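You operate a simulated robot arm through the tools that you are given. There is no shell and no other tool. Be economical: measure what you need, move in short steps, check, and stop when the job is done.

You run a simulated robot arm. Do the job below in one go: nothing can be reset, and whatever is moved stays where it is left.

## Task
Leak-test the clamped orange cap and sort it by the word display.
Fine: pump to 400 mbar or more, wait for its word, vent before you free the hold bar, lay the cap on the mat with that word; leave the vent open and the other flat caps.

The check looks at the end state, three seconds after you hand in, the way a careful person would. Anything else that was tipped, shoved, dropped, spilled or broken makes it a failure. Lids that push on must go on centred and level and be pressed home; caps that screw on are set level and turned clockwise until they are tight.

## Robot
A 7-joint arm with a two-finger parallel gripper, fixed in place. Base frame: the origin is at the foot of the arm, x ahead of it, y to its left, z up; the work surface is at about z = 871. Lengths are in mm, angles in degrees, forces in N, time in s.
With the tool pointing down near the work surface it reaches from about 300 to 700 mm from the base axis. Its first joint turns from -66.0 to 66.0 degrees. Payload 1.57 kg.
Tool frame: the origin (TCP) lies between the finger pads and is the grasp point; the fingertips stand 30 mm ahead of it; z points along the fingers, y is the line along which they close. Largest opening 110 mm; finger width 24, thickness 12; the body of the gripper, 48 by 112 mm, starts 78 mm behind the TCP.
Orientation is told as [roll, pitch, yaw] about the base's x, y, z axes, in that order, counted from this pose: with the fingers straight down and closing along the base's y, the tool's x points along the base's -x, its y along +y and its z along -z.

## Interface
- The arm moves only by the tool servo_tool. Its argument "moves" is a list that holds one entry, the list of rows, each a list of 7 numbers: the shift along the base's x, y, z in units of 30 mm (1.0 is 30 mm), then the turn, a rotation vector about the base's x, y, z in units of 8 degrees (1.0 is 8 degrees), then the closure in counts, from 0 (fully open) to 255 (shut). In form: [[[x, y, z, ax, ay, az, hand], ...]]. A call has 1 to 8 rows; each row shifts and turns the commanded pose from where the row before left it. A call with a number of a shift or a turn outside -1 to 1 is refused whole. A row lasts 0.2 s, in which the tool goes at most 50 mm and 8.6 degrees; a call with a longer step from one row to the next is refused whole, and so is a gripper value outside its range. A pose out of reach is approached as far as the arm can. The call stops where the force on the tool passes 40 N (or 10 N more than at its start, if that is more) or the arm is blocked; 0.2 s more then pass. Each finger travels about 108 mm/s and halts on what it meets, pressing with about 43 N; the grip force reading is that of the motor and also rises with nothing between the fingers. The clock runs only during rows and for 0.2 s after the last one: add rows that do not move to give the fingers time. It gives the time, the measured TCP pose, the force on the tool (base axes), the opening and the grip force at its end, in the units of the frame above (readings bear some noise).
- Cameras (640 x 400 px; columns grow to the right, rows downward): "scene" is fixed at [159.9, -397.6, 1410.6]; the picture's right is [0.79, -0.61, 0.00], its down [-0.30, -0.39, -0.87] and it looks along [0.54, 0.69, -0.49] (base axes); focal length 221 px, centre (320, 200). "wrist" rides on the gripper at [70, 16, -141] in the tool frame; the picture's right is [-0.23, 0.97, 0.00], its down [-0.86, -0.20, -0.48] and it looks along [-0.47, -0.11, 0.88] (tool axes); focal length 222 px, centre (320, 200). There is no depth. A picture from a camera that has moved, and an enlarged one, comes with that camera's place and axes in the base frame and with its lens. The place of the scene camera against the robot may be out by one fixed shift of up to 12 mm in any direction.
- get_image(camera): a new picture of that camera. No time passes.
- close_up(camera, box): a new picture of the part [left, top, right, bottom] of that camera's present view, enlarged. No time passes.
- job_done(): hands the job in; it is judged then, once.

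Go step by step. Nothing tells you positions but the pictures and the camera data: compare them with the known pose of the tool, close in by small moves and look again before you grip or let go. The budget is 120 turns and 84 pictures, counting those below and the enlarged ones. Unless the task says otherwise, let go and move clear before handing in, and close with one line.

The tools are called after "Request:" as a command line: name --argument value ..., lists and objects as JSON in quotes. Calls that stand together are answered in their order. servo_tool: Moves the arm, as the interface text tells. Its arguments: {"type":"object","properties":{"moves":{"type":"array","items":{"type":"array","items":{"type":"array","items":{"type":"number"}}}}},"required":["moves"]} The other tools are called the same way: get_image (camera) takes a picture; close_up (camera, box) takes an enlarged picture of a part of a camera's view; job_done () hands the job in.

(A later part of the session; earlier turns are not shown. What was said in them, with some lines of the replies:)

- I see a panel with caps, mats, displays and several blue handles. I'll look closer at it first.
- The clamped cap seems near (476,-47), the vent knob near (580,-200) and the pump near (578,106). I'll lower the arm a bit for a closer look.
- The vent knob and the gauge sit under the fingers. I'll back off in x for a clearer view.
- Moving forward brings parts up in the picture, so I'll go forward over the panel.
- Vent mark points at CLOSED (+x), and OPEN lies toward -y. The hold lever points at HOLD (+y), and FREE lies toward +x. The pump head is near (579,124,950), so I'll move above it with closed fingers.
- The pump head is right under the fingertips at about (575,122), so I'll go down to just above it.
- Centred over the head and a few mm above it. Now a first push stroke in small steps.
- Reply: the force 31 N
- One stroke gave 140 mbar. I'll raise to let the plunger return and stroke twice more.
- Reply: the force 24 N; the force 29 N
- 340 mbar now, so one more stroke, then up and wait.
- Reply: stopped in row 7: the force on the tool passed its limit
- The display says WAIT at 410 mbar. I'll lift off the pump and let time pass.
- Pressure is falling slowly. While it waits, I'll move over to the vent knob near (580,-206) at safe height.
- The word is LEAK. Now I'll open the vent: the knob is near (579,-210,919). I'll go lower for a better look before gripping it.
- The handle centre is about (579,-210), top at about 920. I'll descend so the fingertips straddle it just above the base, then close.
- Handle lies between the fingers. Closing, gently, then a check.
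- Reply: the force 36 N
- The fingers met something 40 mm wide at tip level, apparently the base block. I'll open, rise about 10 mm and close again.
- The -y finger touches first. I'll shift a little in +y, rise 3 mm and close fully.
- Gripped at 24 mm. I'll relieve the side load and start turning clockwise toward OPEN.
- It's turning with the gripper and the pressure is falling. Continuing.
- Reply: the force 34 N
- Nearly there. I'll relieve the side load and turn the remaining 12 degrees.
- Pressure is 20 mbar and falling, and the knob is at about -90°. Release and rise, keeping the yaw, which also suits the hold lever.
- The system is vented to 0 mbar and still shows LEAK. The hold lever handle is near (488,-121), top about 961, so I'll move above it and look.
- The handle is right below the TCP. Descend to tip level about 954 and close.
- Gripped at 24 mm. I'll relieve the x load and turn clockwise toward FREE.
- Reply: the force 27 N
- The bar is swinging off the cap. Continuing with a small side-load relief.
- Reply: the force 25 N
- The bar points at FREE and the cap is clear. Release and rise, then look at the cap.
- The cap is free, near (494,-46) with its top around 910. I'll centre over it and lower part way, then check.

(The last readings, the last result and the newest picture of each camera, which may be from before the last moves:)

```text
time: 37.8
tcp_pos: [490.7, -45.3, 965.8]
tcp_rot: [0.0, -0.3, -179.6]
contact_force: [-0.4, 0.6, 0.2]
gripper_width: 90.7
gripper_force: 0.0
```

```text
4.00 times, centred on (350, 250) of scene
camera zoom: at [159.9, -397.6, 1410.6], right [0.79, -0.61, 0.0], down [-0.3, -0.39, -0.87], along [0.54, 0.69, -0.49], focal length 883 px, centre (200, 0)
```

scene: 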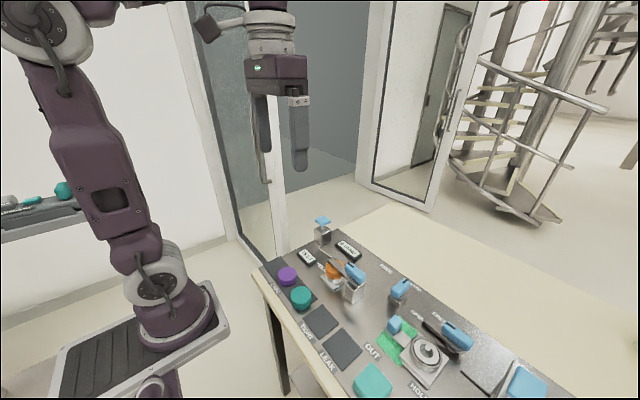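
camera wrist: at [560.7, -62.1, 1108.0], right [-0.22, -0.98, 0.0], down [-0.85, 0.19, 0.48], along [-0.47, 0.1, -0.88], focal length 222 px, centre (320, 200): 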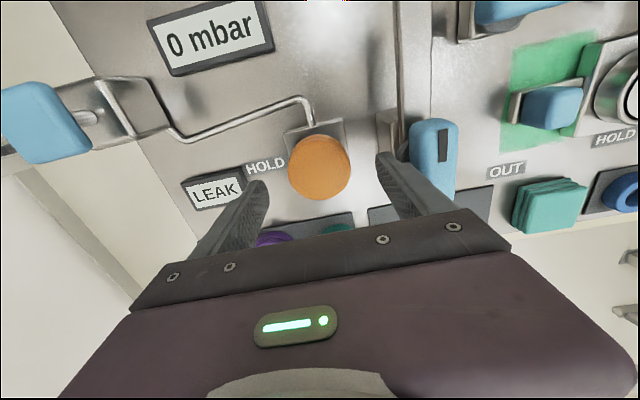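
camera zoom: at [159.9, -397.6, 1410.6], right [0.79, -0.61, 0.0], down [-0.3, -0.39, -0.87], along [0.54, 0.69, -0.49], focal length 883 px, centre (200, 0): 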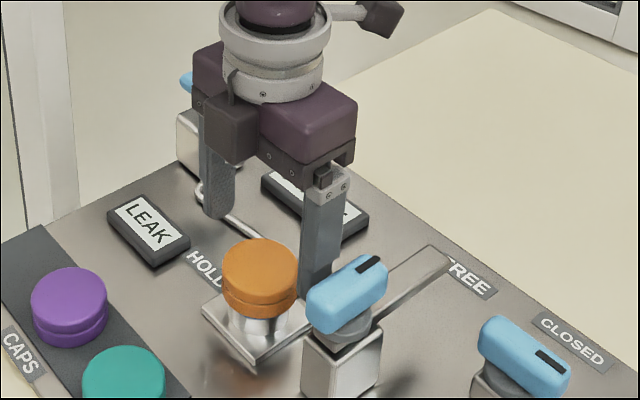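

Cap centre is about (493,-47), top about 917. I'll narrow the opening to 72 mm to stay clear of the lever post, then descend to the grip height.

Request:
servo_tool --moves '[[[0.08, -0.03, 0, 0, 0, 0, 86], [0, 0, 0, 0, 0, 0, 86], [0, 0, -0.5, 0, 0, 0, 86], [0, 0, -0.5, 0, 0, 0, 86], [0, 0, -0.4, 0, 0, 0, 86], [0, 0, 0, 0, 0, 0, 86]]]'

Request:
get_image --camera "wrist"

Request:
close_up --camera "scene" --box '[270, 200, 430, 300]'

```text
time: 39.2
tcp_pos: [492.7, -47.9, 926.0]
tcp_rot: [0.1, -0.2, -179.5]
contact_force: [1.0, -0.1, 0.1]
gripper_width: 73.0
gripper_force: 0.1
```

```text
43 pictures are left
camera wrist: at [562.4, -64.0, 1066.8], right [-0.22, -0.98, 0.0], down [-0.85, 0.19, 0.48], along [-0.47, 0.1, -0.88], focal length 222 px, centre (320, 200)
```

wrist: 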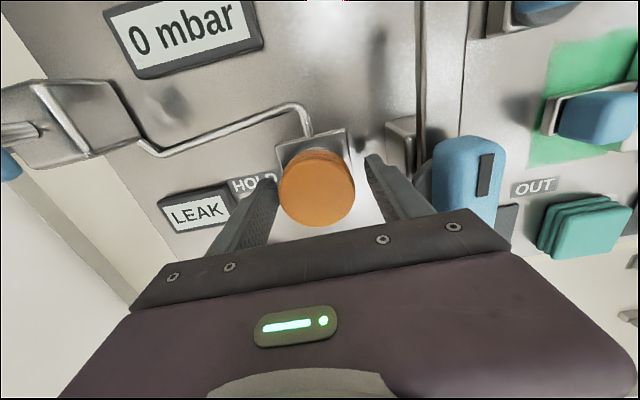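

```text
4.00 times, centred on (350, 250) of scene
camera zoom: at [159.9, -397.6, 1410.6], right [0.79, -0.61, 0.0], down [-0.3, -0.39, -0.87], along [0.54, 0.69, -0.49], focal length 883 px, centre (200, 0)
```

zoom: 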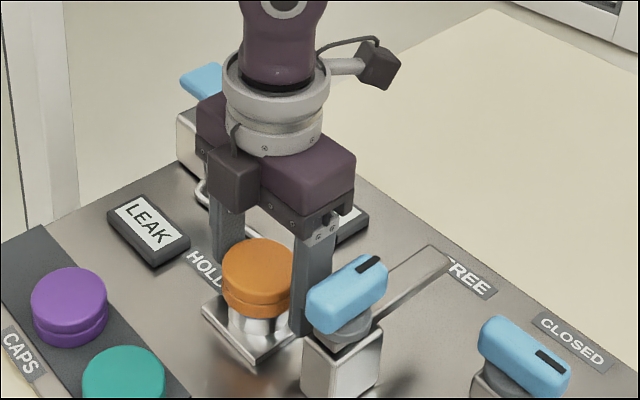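

The cap is centred between the fingers. Down 3 mm more and close.

Request:
servo_tool --moves '[[[0, 0, -0.1, 0, 0, 0, 86], [0, 0, 0, 0, 0, 0, 110], [0, 0, 0, 0, 0, 0, 130], [0, 0, 0, 0, 0, 0, 150], [0, 0, 0, 0, 0, 0, 170], [0, 0, 0, 0, 0, 0, 170]]]'

Request:
close_up --camera "scene" --box '[270, 200, 430, 300]'

```text
time: 40.6
tcp_pos: [494.1, -46.6, 922.1]
tcp_rot: [0.0, -0.2, -179.5]
contact_force: [1.1, 23.3, 4.2]
gripper_width: 55.6
gripper_force: 42.8
```

```text
4.00 times, centred on (350, 250) of scene
camera zoom: at [159.8, -397.0, 1410.8], right [0.79, -0.61, 0.0], down [-0.3, -0.39, -0.87], along [0.54, 0.69, -0.49], focal length 883 px, centre (200, 0)
```

zoom: 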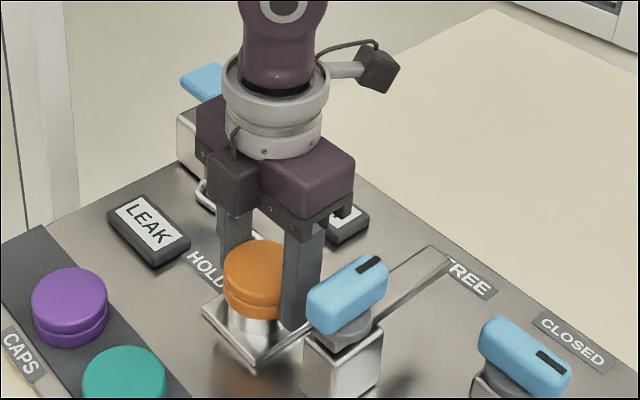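

The cap is held at 55.6 mm. I'll relieve the side load and lift gently.

Request:
servo_tool --moves '[[[0, 0.1, 0, 0, 0, 0, 170], [0, 0, 0.3, 0, 0, 0, 170], [0, 0, 0.6, 0, 0, 0, 170], [0, 0, 0.8, 0, 0, 0, 170], [0, 0, 0.9, 0, 0, 0, 170], [0, 0, 0.6, 0, 0, 0, 170], [0, 0, 0, 0, 0, 0, 170]]]'

Request:
get_image --camera "wrist"

Request:
close_up --camera "scene" --box '[230, 180, 430, 320]'

```text
time: 42.2
tcp_pos: [491.0, -45.9, 1018.1]
tcp_rot: [0.1, -0.2, -179.6]
contact_force: [0.6, 0.2, -0.6]
gripper_width: 55.3
gripper_force: 42.7
```

```text
40 pictures are left
camera wrist: at [561.6, -61.9, 1161.1], right [-0.22, -0.98, 0.0], down [-0.85, 0.19, 0.48], along [-0.47, 0.1, -0.88], focal length 222 px, centre (320, 200)
```

wrist: 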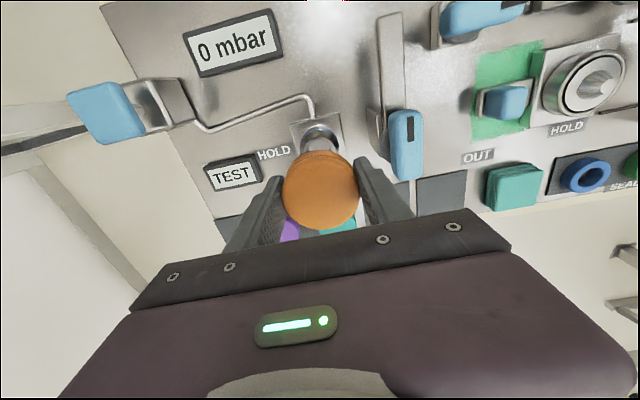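

```text
2.86 times, centred on (330, 250) of scene
camera zoom: at [159.9, -397.6, 1410.6], right [0.79, -0.61, 0.0], down [-0.3, -0.39, -0.87], along [0.54, 0.69, -0.49], focal length 631 px, centre (291, 57)
```

zoom: 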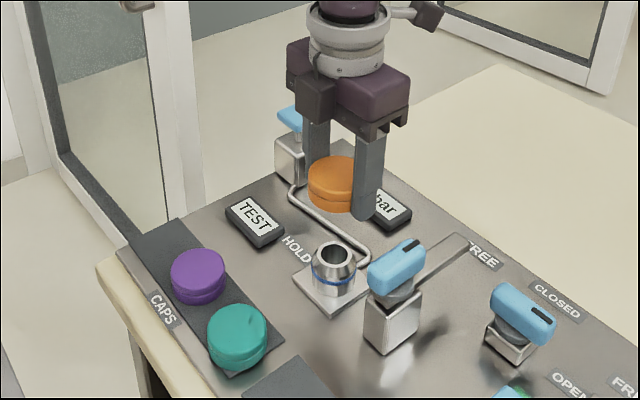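

The cap came off cleanly and hangs level. Now I'll carry it at this height over to the LEAK mat near (371,-203).

Request:
servo_tool --moves '[[[-0.67, -0.87, 0, 0, 0, 0, 170], [-0.67, -0.87, 0, 0, 0, 0, 170], [-0.67, -0.87, 0, 0, 0, 0, 170], [-0.67, -0.87, 0, 0, 0, 0, 170], [-0.67, -0.87, 0, 0, 0, 0, 170], [-0.67, -0.87, 0, 0, 0, 0, 170], [0, 0, 0, 0, 0, 0, 170]]]'

Request:
get_image --camera "wrist"

Request:
close_up --camera "scene" --box '[230, 240, 470, 400]'

```text
time: 43.8
tcp_pos: [373.0, -201.9, 1018.5]
tcp_rot: [0.1, -0.1, -179.6]
contact_force: [0.2, -0.5, -0.4]
gripper_width: 55.6
gripper_force: 43.3
```

```text
38 pictures are left
camera wrist: at [442.4, -217.5, 1159.9], right [-0.22, -0.98, 0.0], down [-0.85, 0.19, 0.48], along [-0.47, 0.1, -0.88], focal length 222 px, centre (320, 200)
```

wrist: 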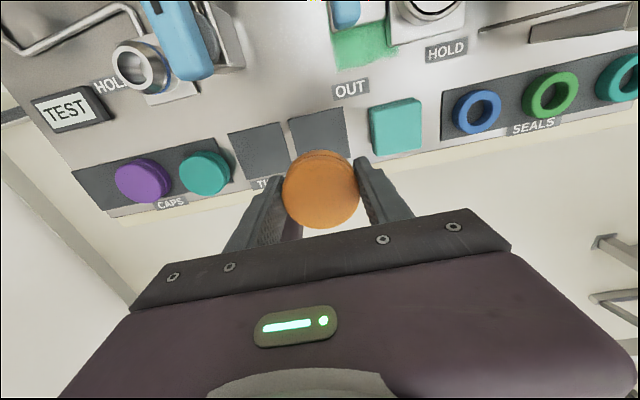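

```text
2.50 times, centred on (350, 320) of scene
camera zoom: at [159.8, -397.6, 1410.6], right [0.79, -0.61, 0.0], down [-0.3, -0.39, -0.87], along [0.54, 0.69, -0.49], focal length 552 px, centre (245, -100)
```

zoom: 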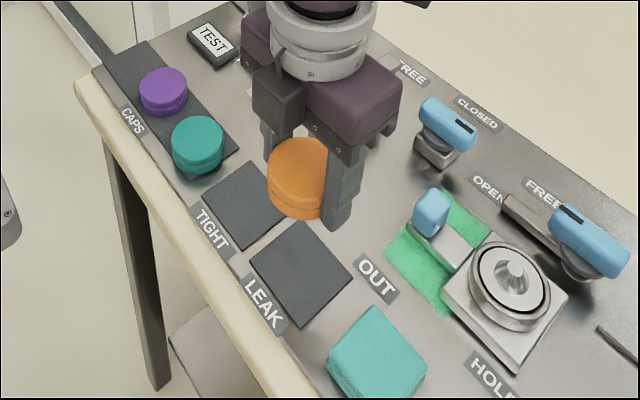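

The mat centre looks like about (374,-205). I'll lower in place to just above it and check alignment.

Request:
servo_tool --moves '[[[0.03, -0.08, -0.9, 0, 0, 0, 170], [0, 0, -0.9, 0, 0, 0, 170], [0, 0, -0.8, 0, 0, 0, 170], [0, 0, -0.4, 0, 0, 0, 170], [0, 0, 0, 0, 0, 0, 170]]]'

Request:
get_image --camera "wrist"

Request:
close_up --camera "scene" --box '[270, 280, 430, 380]'

```text
time: 45.0
tcp_pos: [372.3, -203.6, 929.4]
tcp_rot: [0.1, -0.2, -179.6]
contact_force: [-0.8, 0.2, -0.9]
gripper_width: 55.4
gripper_force: 42.6
```

```text
36 pictures are left
camera wrist: at [443.2, -219.6, 1070.0], right [-0.22, -0.98, 0.0], down [-0.85, 0.19, 0.48], along [-0.47, 0.1, -0.88], focal length 222 px, centre (320, 200)
```

wrist: 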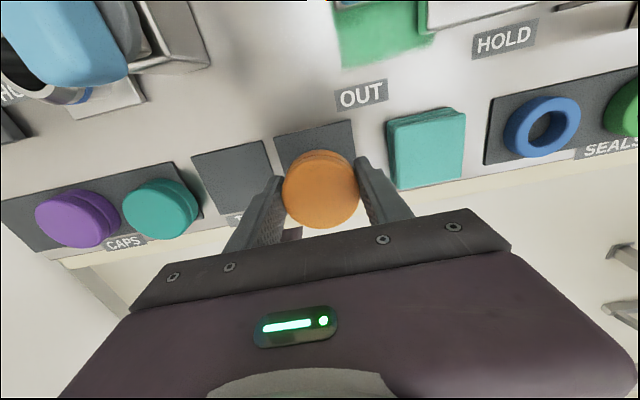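

```text
4.00 times, centred on (350, 330) of scene
camera zoom: at [159.9, -397.6, 1410.6], right [0.79, -0.61, 0.0], down [-0.3, -0.39, -0.87], along [0.54, 0.69, -0.49], focal length 883 px, centre (200, -320)
```

zoom: 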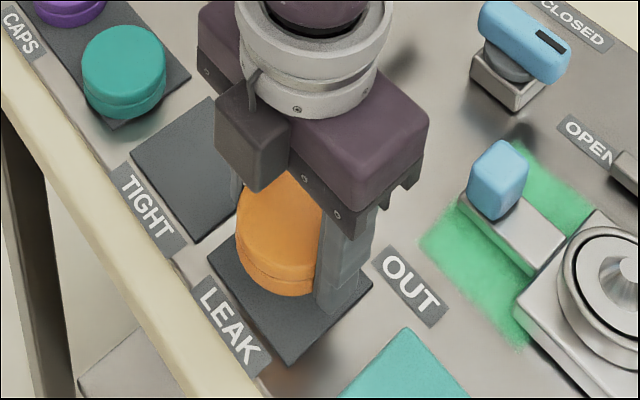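

The mat spans y -172 to -240, with its far edge at x 407, so the centre is about (373,-206). I'll lower slowly until contact.

Request:
servo_tool --moves '[[[0.02, -0.08, -0.25, 0, 0, 0, 170], [0, 0, -0.25, 0, 0, 0, 170], [0, 0, -0.2, 0, 0, 0, 170], [0, 0, 0, 0, 0, 0, 170]]]'

Request:
close_up --camera "scene" --box '[270, 280, 430, 380]'

```text
time: 46.0
tcp_pos: [375.8, -205.6, 908.9]
tcp_rot: [0.1, -0.2, -179.6]
contact_force: [-0.1, -0.1, -1.1]
gripper_width: 55.5
gripper_force: 43.4
```

```text
4.00 times, centred on (350, 330) of scene
camera zoom: at [159.9, -397.6, 1410.6], right [0.79, -0.61, 0.0], down [-0.3, -0.39, -0.87], along [0.54, 0.69, -0.49], focal length 883 px, centre (200, -320)
```

zoom: 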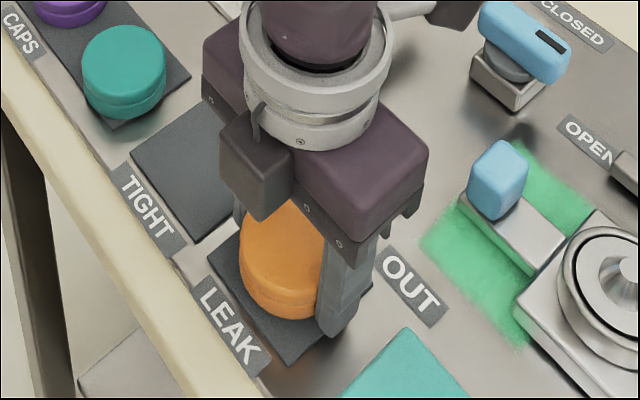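

Still free of contact. A few mm more in tiny steps.

Request:
servo_tool --moves '[[[-0.04, 0, -0.06, 0, 0, 0, 170], [0, 0, -0.06, 0, 0, 0, 170], [0, 0, -0.06, 0, 0, 0, 170], [0, 0, 0, 0, 0, 0, 170]]]'

```text
time: 47.0
tcp_pos: [374.4, -206.4, 901.0]
tcp_rot: [0.1, -0.2, -179.6]
contact_force: [-1.0, -0.2, -0.5]
gripper_width: 55.6
gripper_force: 43.1
```

Request:
servo_tool --moves '[[[0, 0, -0.05, 0, 0, 0, 170], [0, 0, -0.05, 0, 0, 0, 170], [0, 0, 0, 0, 0, 0, 170]]]'

Request:
close_up --camera "scene" --box '[270, 280, 430, 380]'

```text
time: 47.5
tcp_pos: [373.3, -205.3, 900.5]
tcp_rot: [0.1, -0.1, -179.5]
contact_force: [-1.4, 1.7, 8.1]
gripper_width: 55.4
gripper_force: 42.8
stopped in row 2: the force on the tool passed its limit (the readings are from after the stop); the commanded pose is now the measured one
```

```text
4.00 times, centred on (350, 330) of scene
camera zoom: at [159.7, -397.5, 1410.7], right [0.79, -0.61, 0.0], down [-0.3, -0.39, -0.87], along [0.54, 0.69, -0.49], focal length 883 px, centre (200, -320)
```

zoom: 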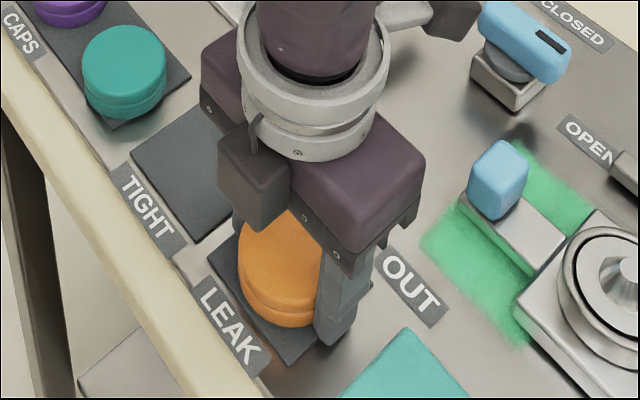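

Contact made. I'll ease off 1 mm, open slowly to 72 mm and rise.

Request:
servo_tool --moves '[[[0, 0, 0.04, 0, 0, 0, 165], [0, 0, 0, 0, 0, 0, 120], [0, 0, 0, 0, 0, 0, 105], [0, 0, 0, 0, 0, 0, 90], [0, 0, 0, 0, 0, 0, 90], [0, 0, 0.3, 0, 0, 0, 90], [0, 0, 0.8, 0, 0, 0, 90], [0, 0, 0.9, 0, 0, 0, 90]]]'

Request:
servo_tool --moves '[[[0, 0, 0.9, 0, 0, 0, 90], [0, 0, 0.9, 0, 0, 0, 90], [0, 0, 0.9, 0, 0, 0, 90], [0, 0, 0.9, 0, 0, 0, 90], [0.8, 0, 0.8, 0, 0, 0, 90], [0.8, 0, 0.8, 0, 0, 0, 90], [0, 0, 0, 0, 0, 0, 90]]]'

Request:
get_image --camera "wrist"

Request:
close_up --camera "scene" --box '[250, 200, 490, 380]'

```text
time: 49.3
tcp_pos: [373.6, -205.7, 962.8]
tcp_rot: [0.1, 0.0, -179.7]
contact_force: [0.5, 0.2, 0.0]
gripper_width: 71.4
gripper_force: 0.0
```

```text
time: 50.9
tcp_pos: [421.4, -206.4, 1119.5]
tcp_rot: [0.2, -0.1, -179.6]
contact_force: [1.4, 0.3, -0.8]
gripper_width: 71.2
gripper_force: 0.1
```

```text
32 pictures are left
camera wrist: at [490.5, -222.8, 1260.9], right [-0.22, -0.98, 0.0], down [-0.86, 0.19, 0.48], along [-0.47, 0.1, -0.88], focal length 222 px, centre (320, 200)
```

wrist: 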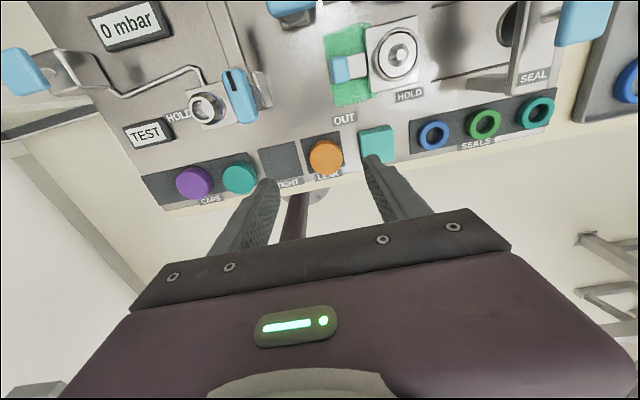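

```text
2.22 times, centred on (370, 290) of scene
camera zoom: at [159.9, -397.6, 1410.6], right [0.79, -0.61, 0.0], down [-0.3, -0.39, -0.87], along [0.54, 0.69, -0.49], focal length 491 px, centre (209, 0)
```

zoom: 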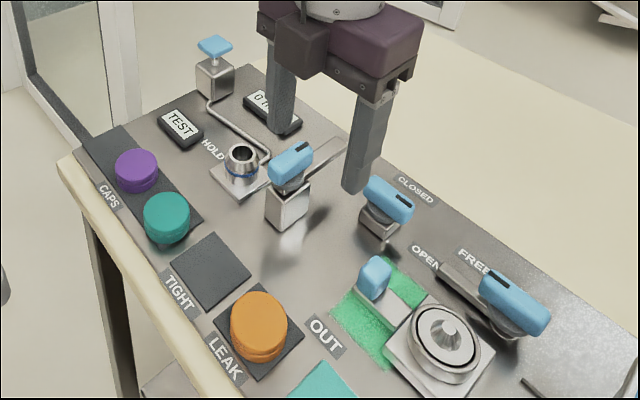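

The orange cap lies flat and centred on the LEAK mat, the vent points to OPEN and the gauge reads 0 mbar. The bar is at FREE, the other caps are untouched and the gripper is clear, so I'm handing in.

Request:
job_done

```text
The job is handed in.
```

The orange cap was pumped to 410 mbar and read LEAK. I vented it before freeing the hold bar, laid it on the LEAK mat, and left the vent open.
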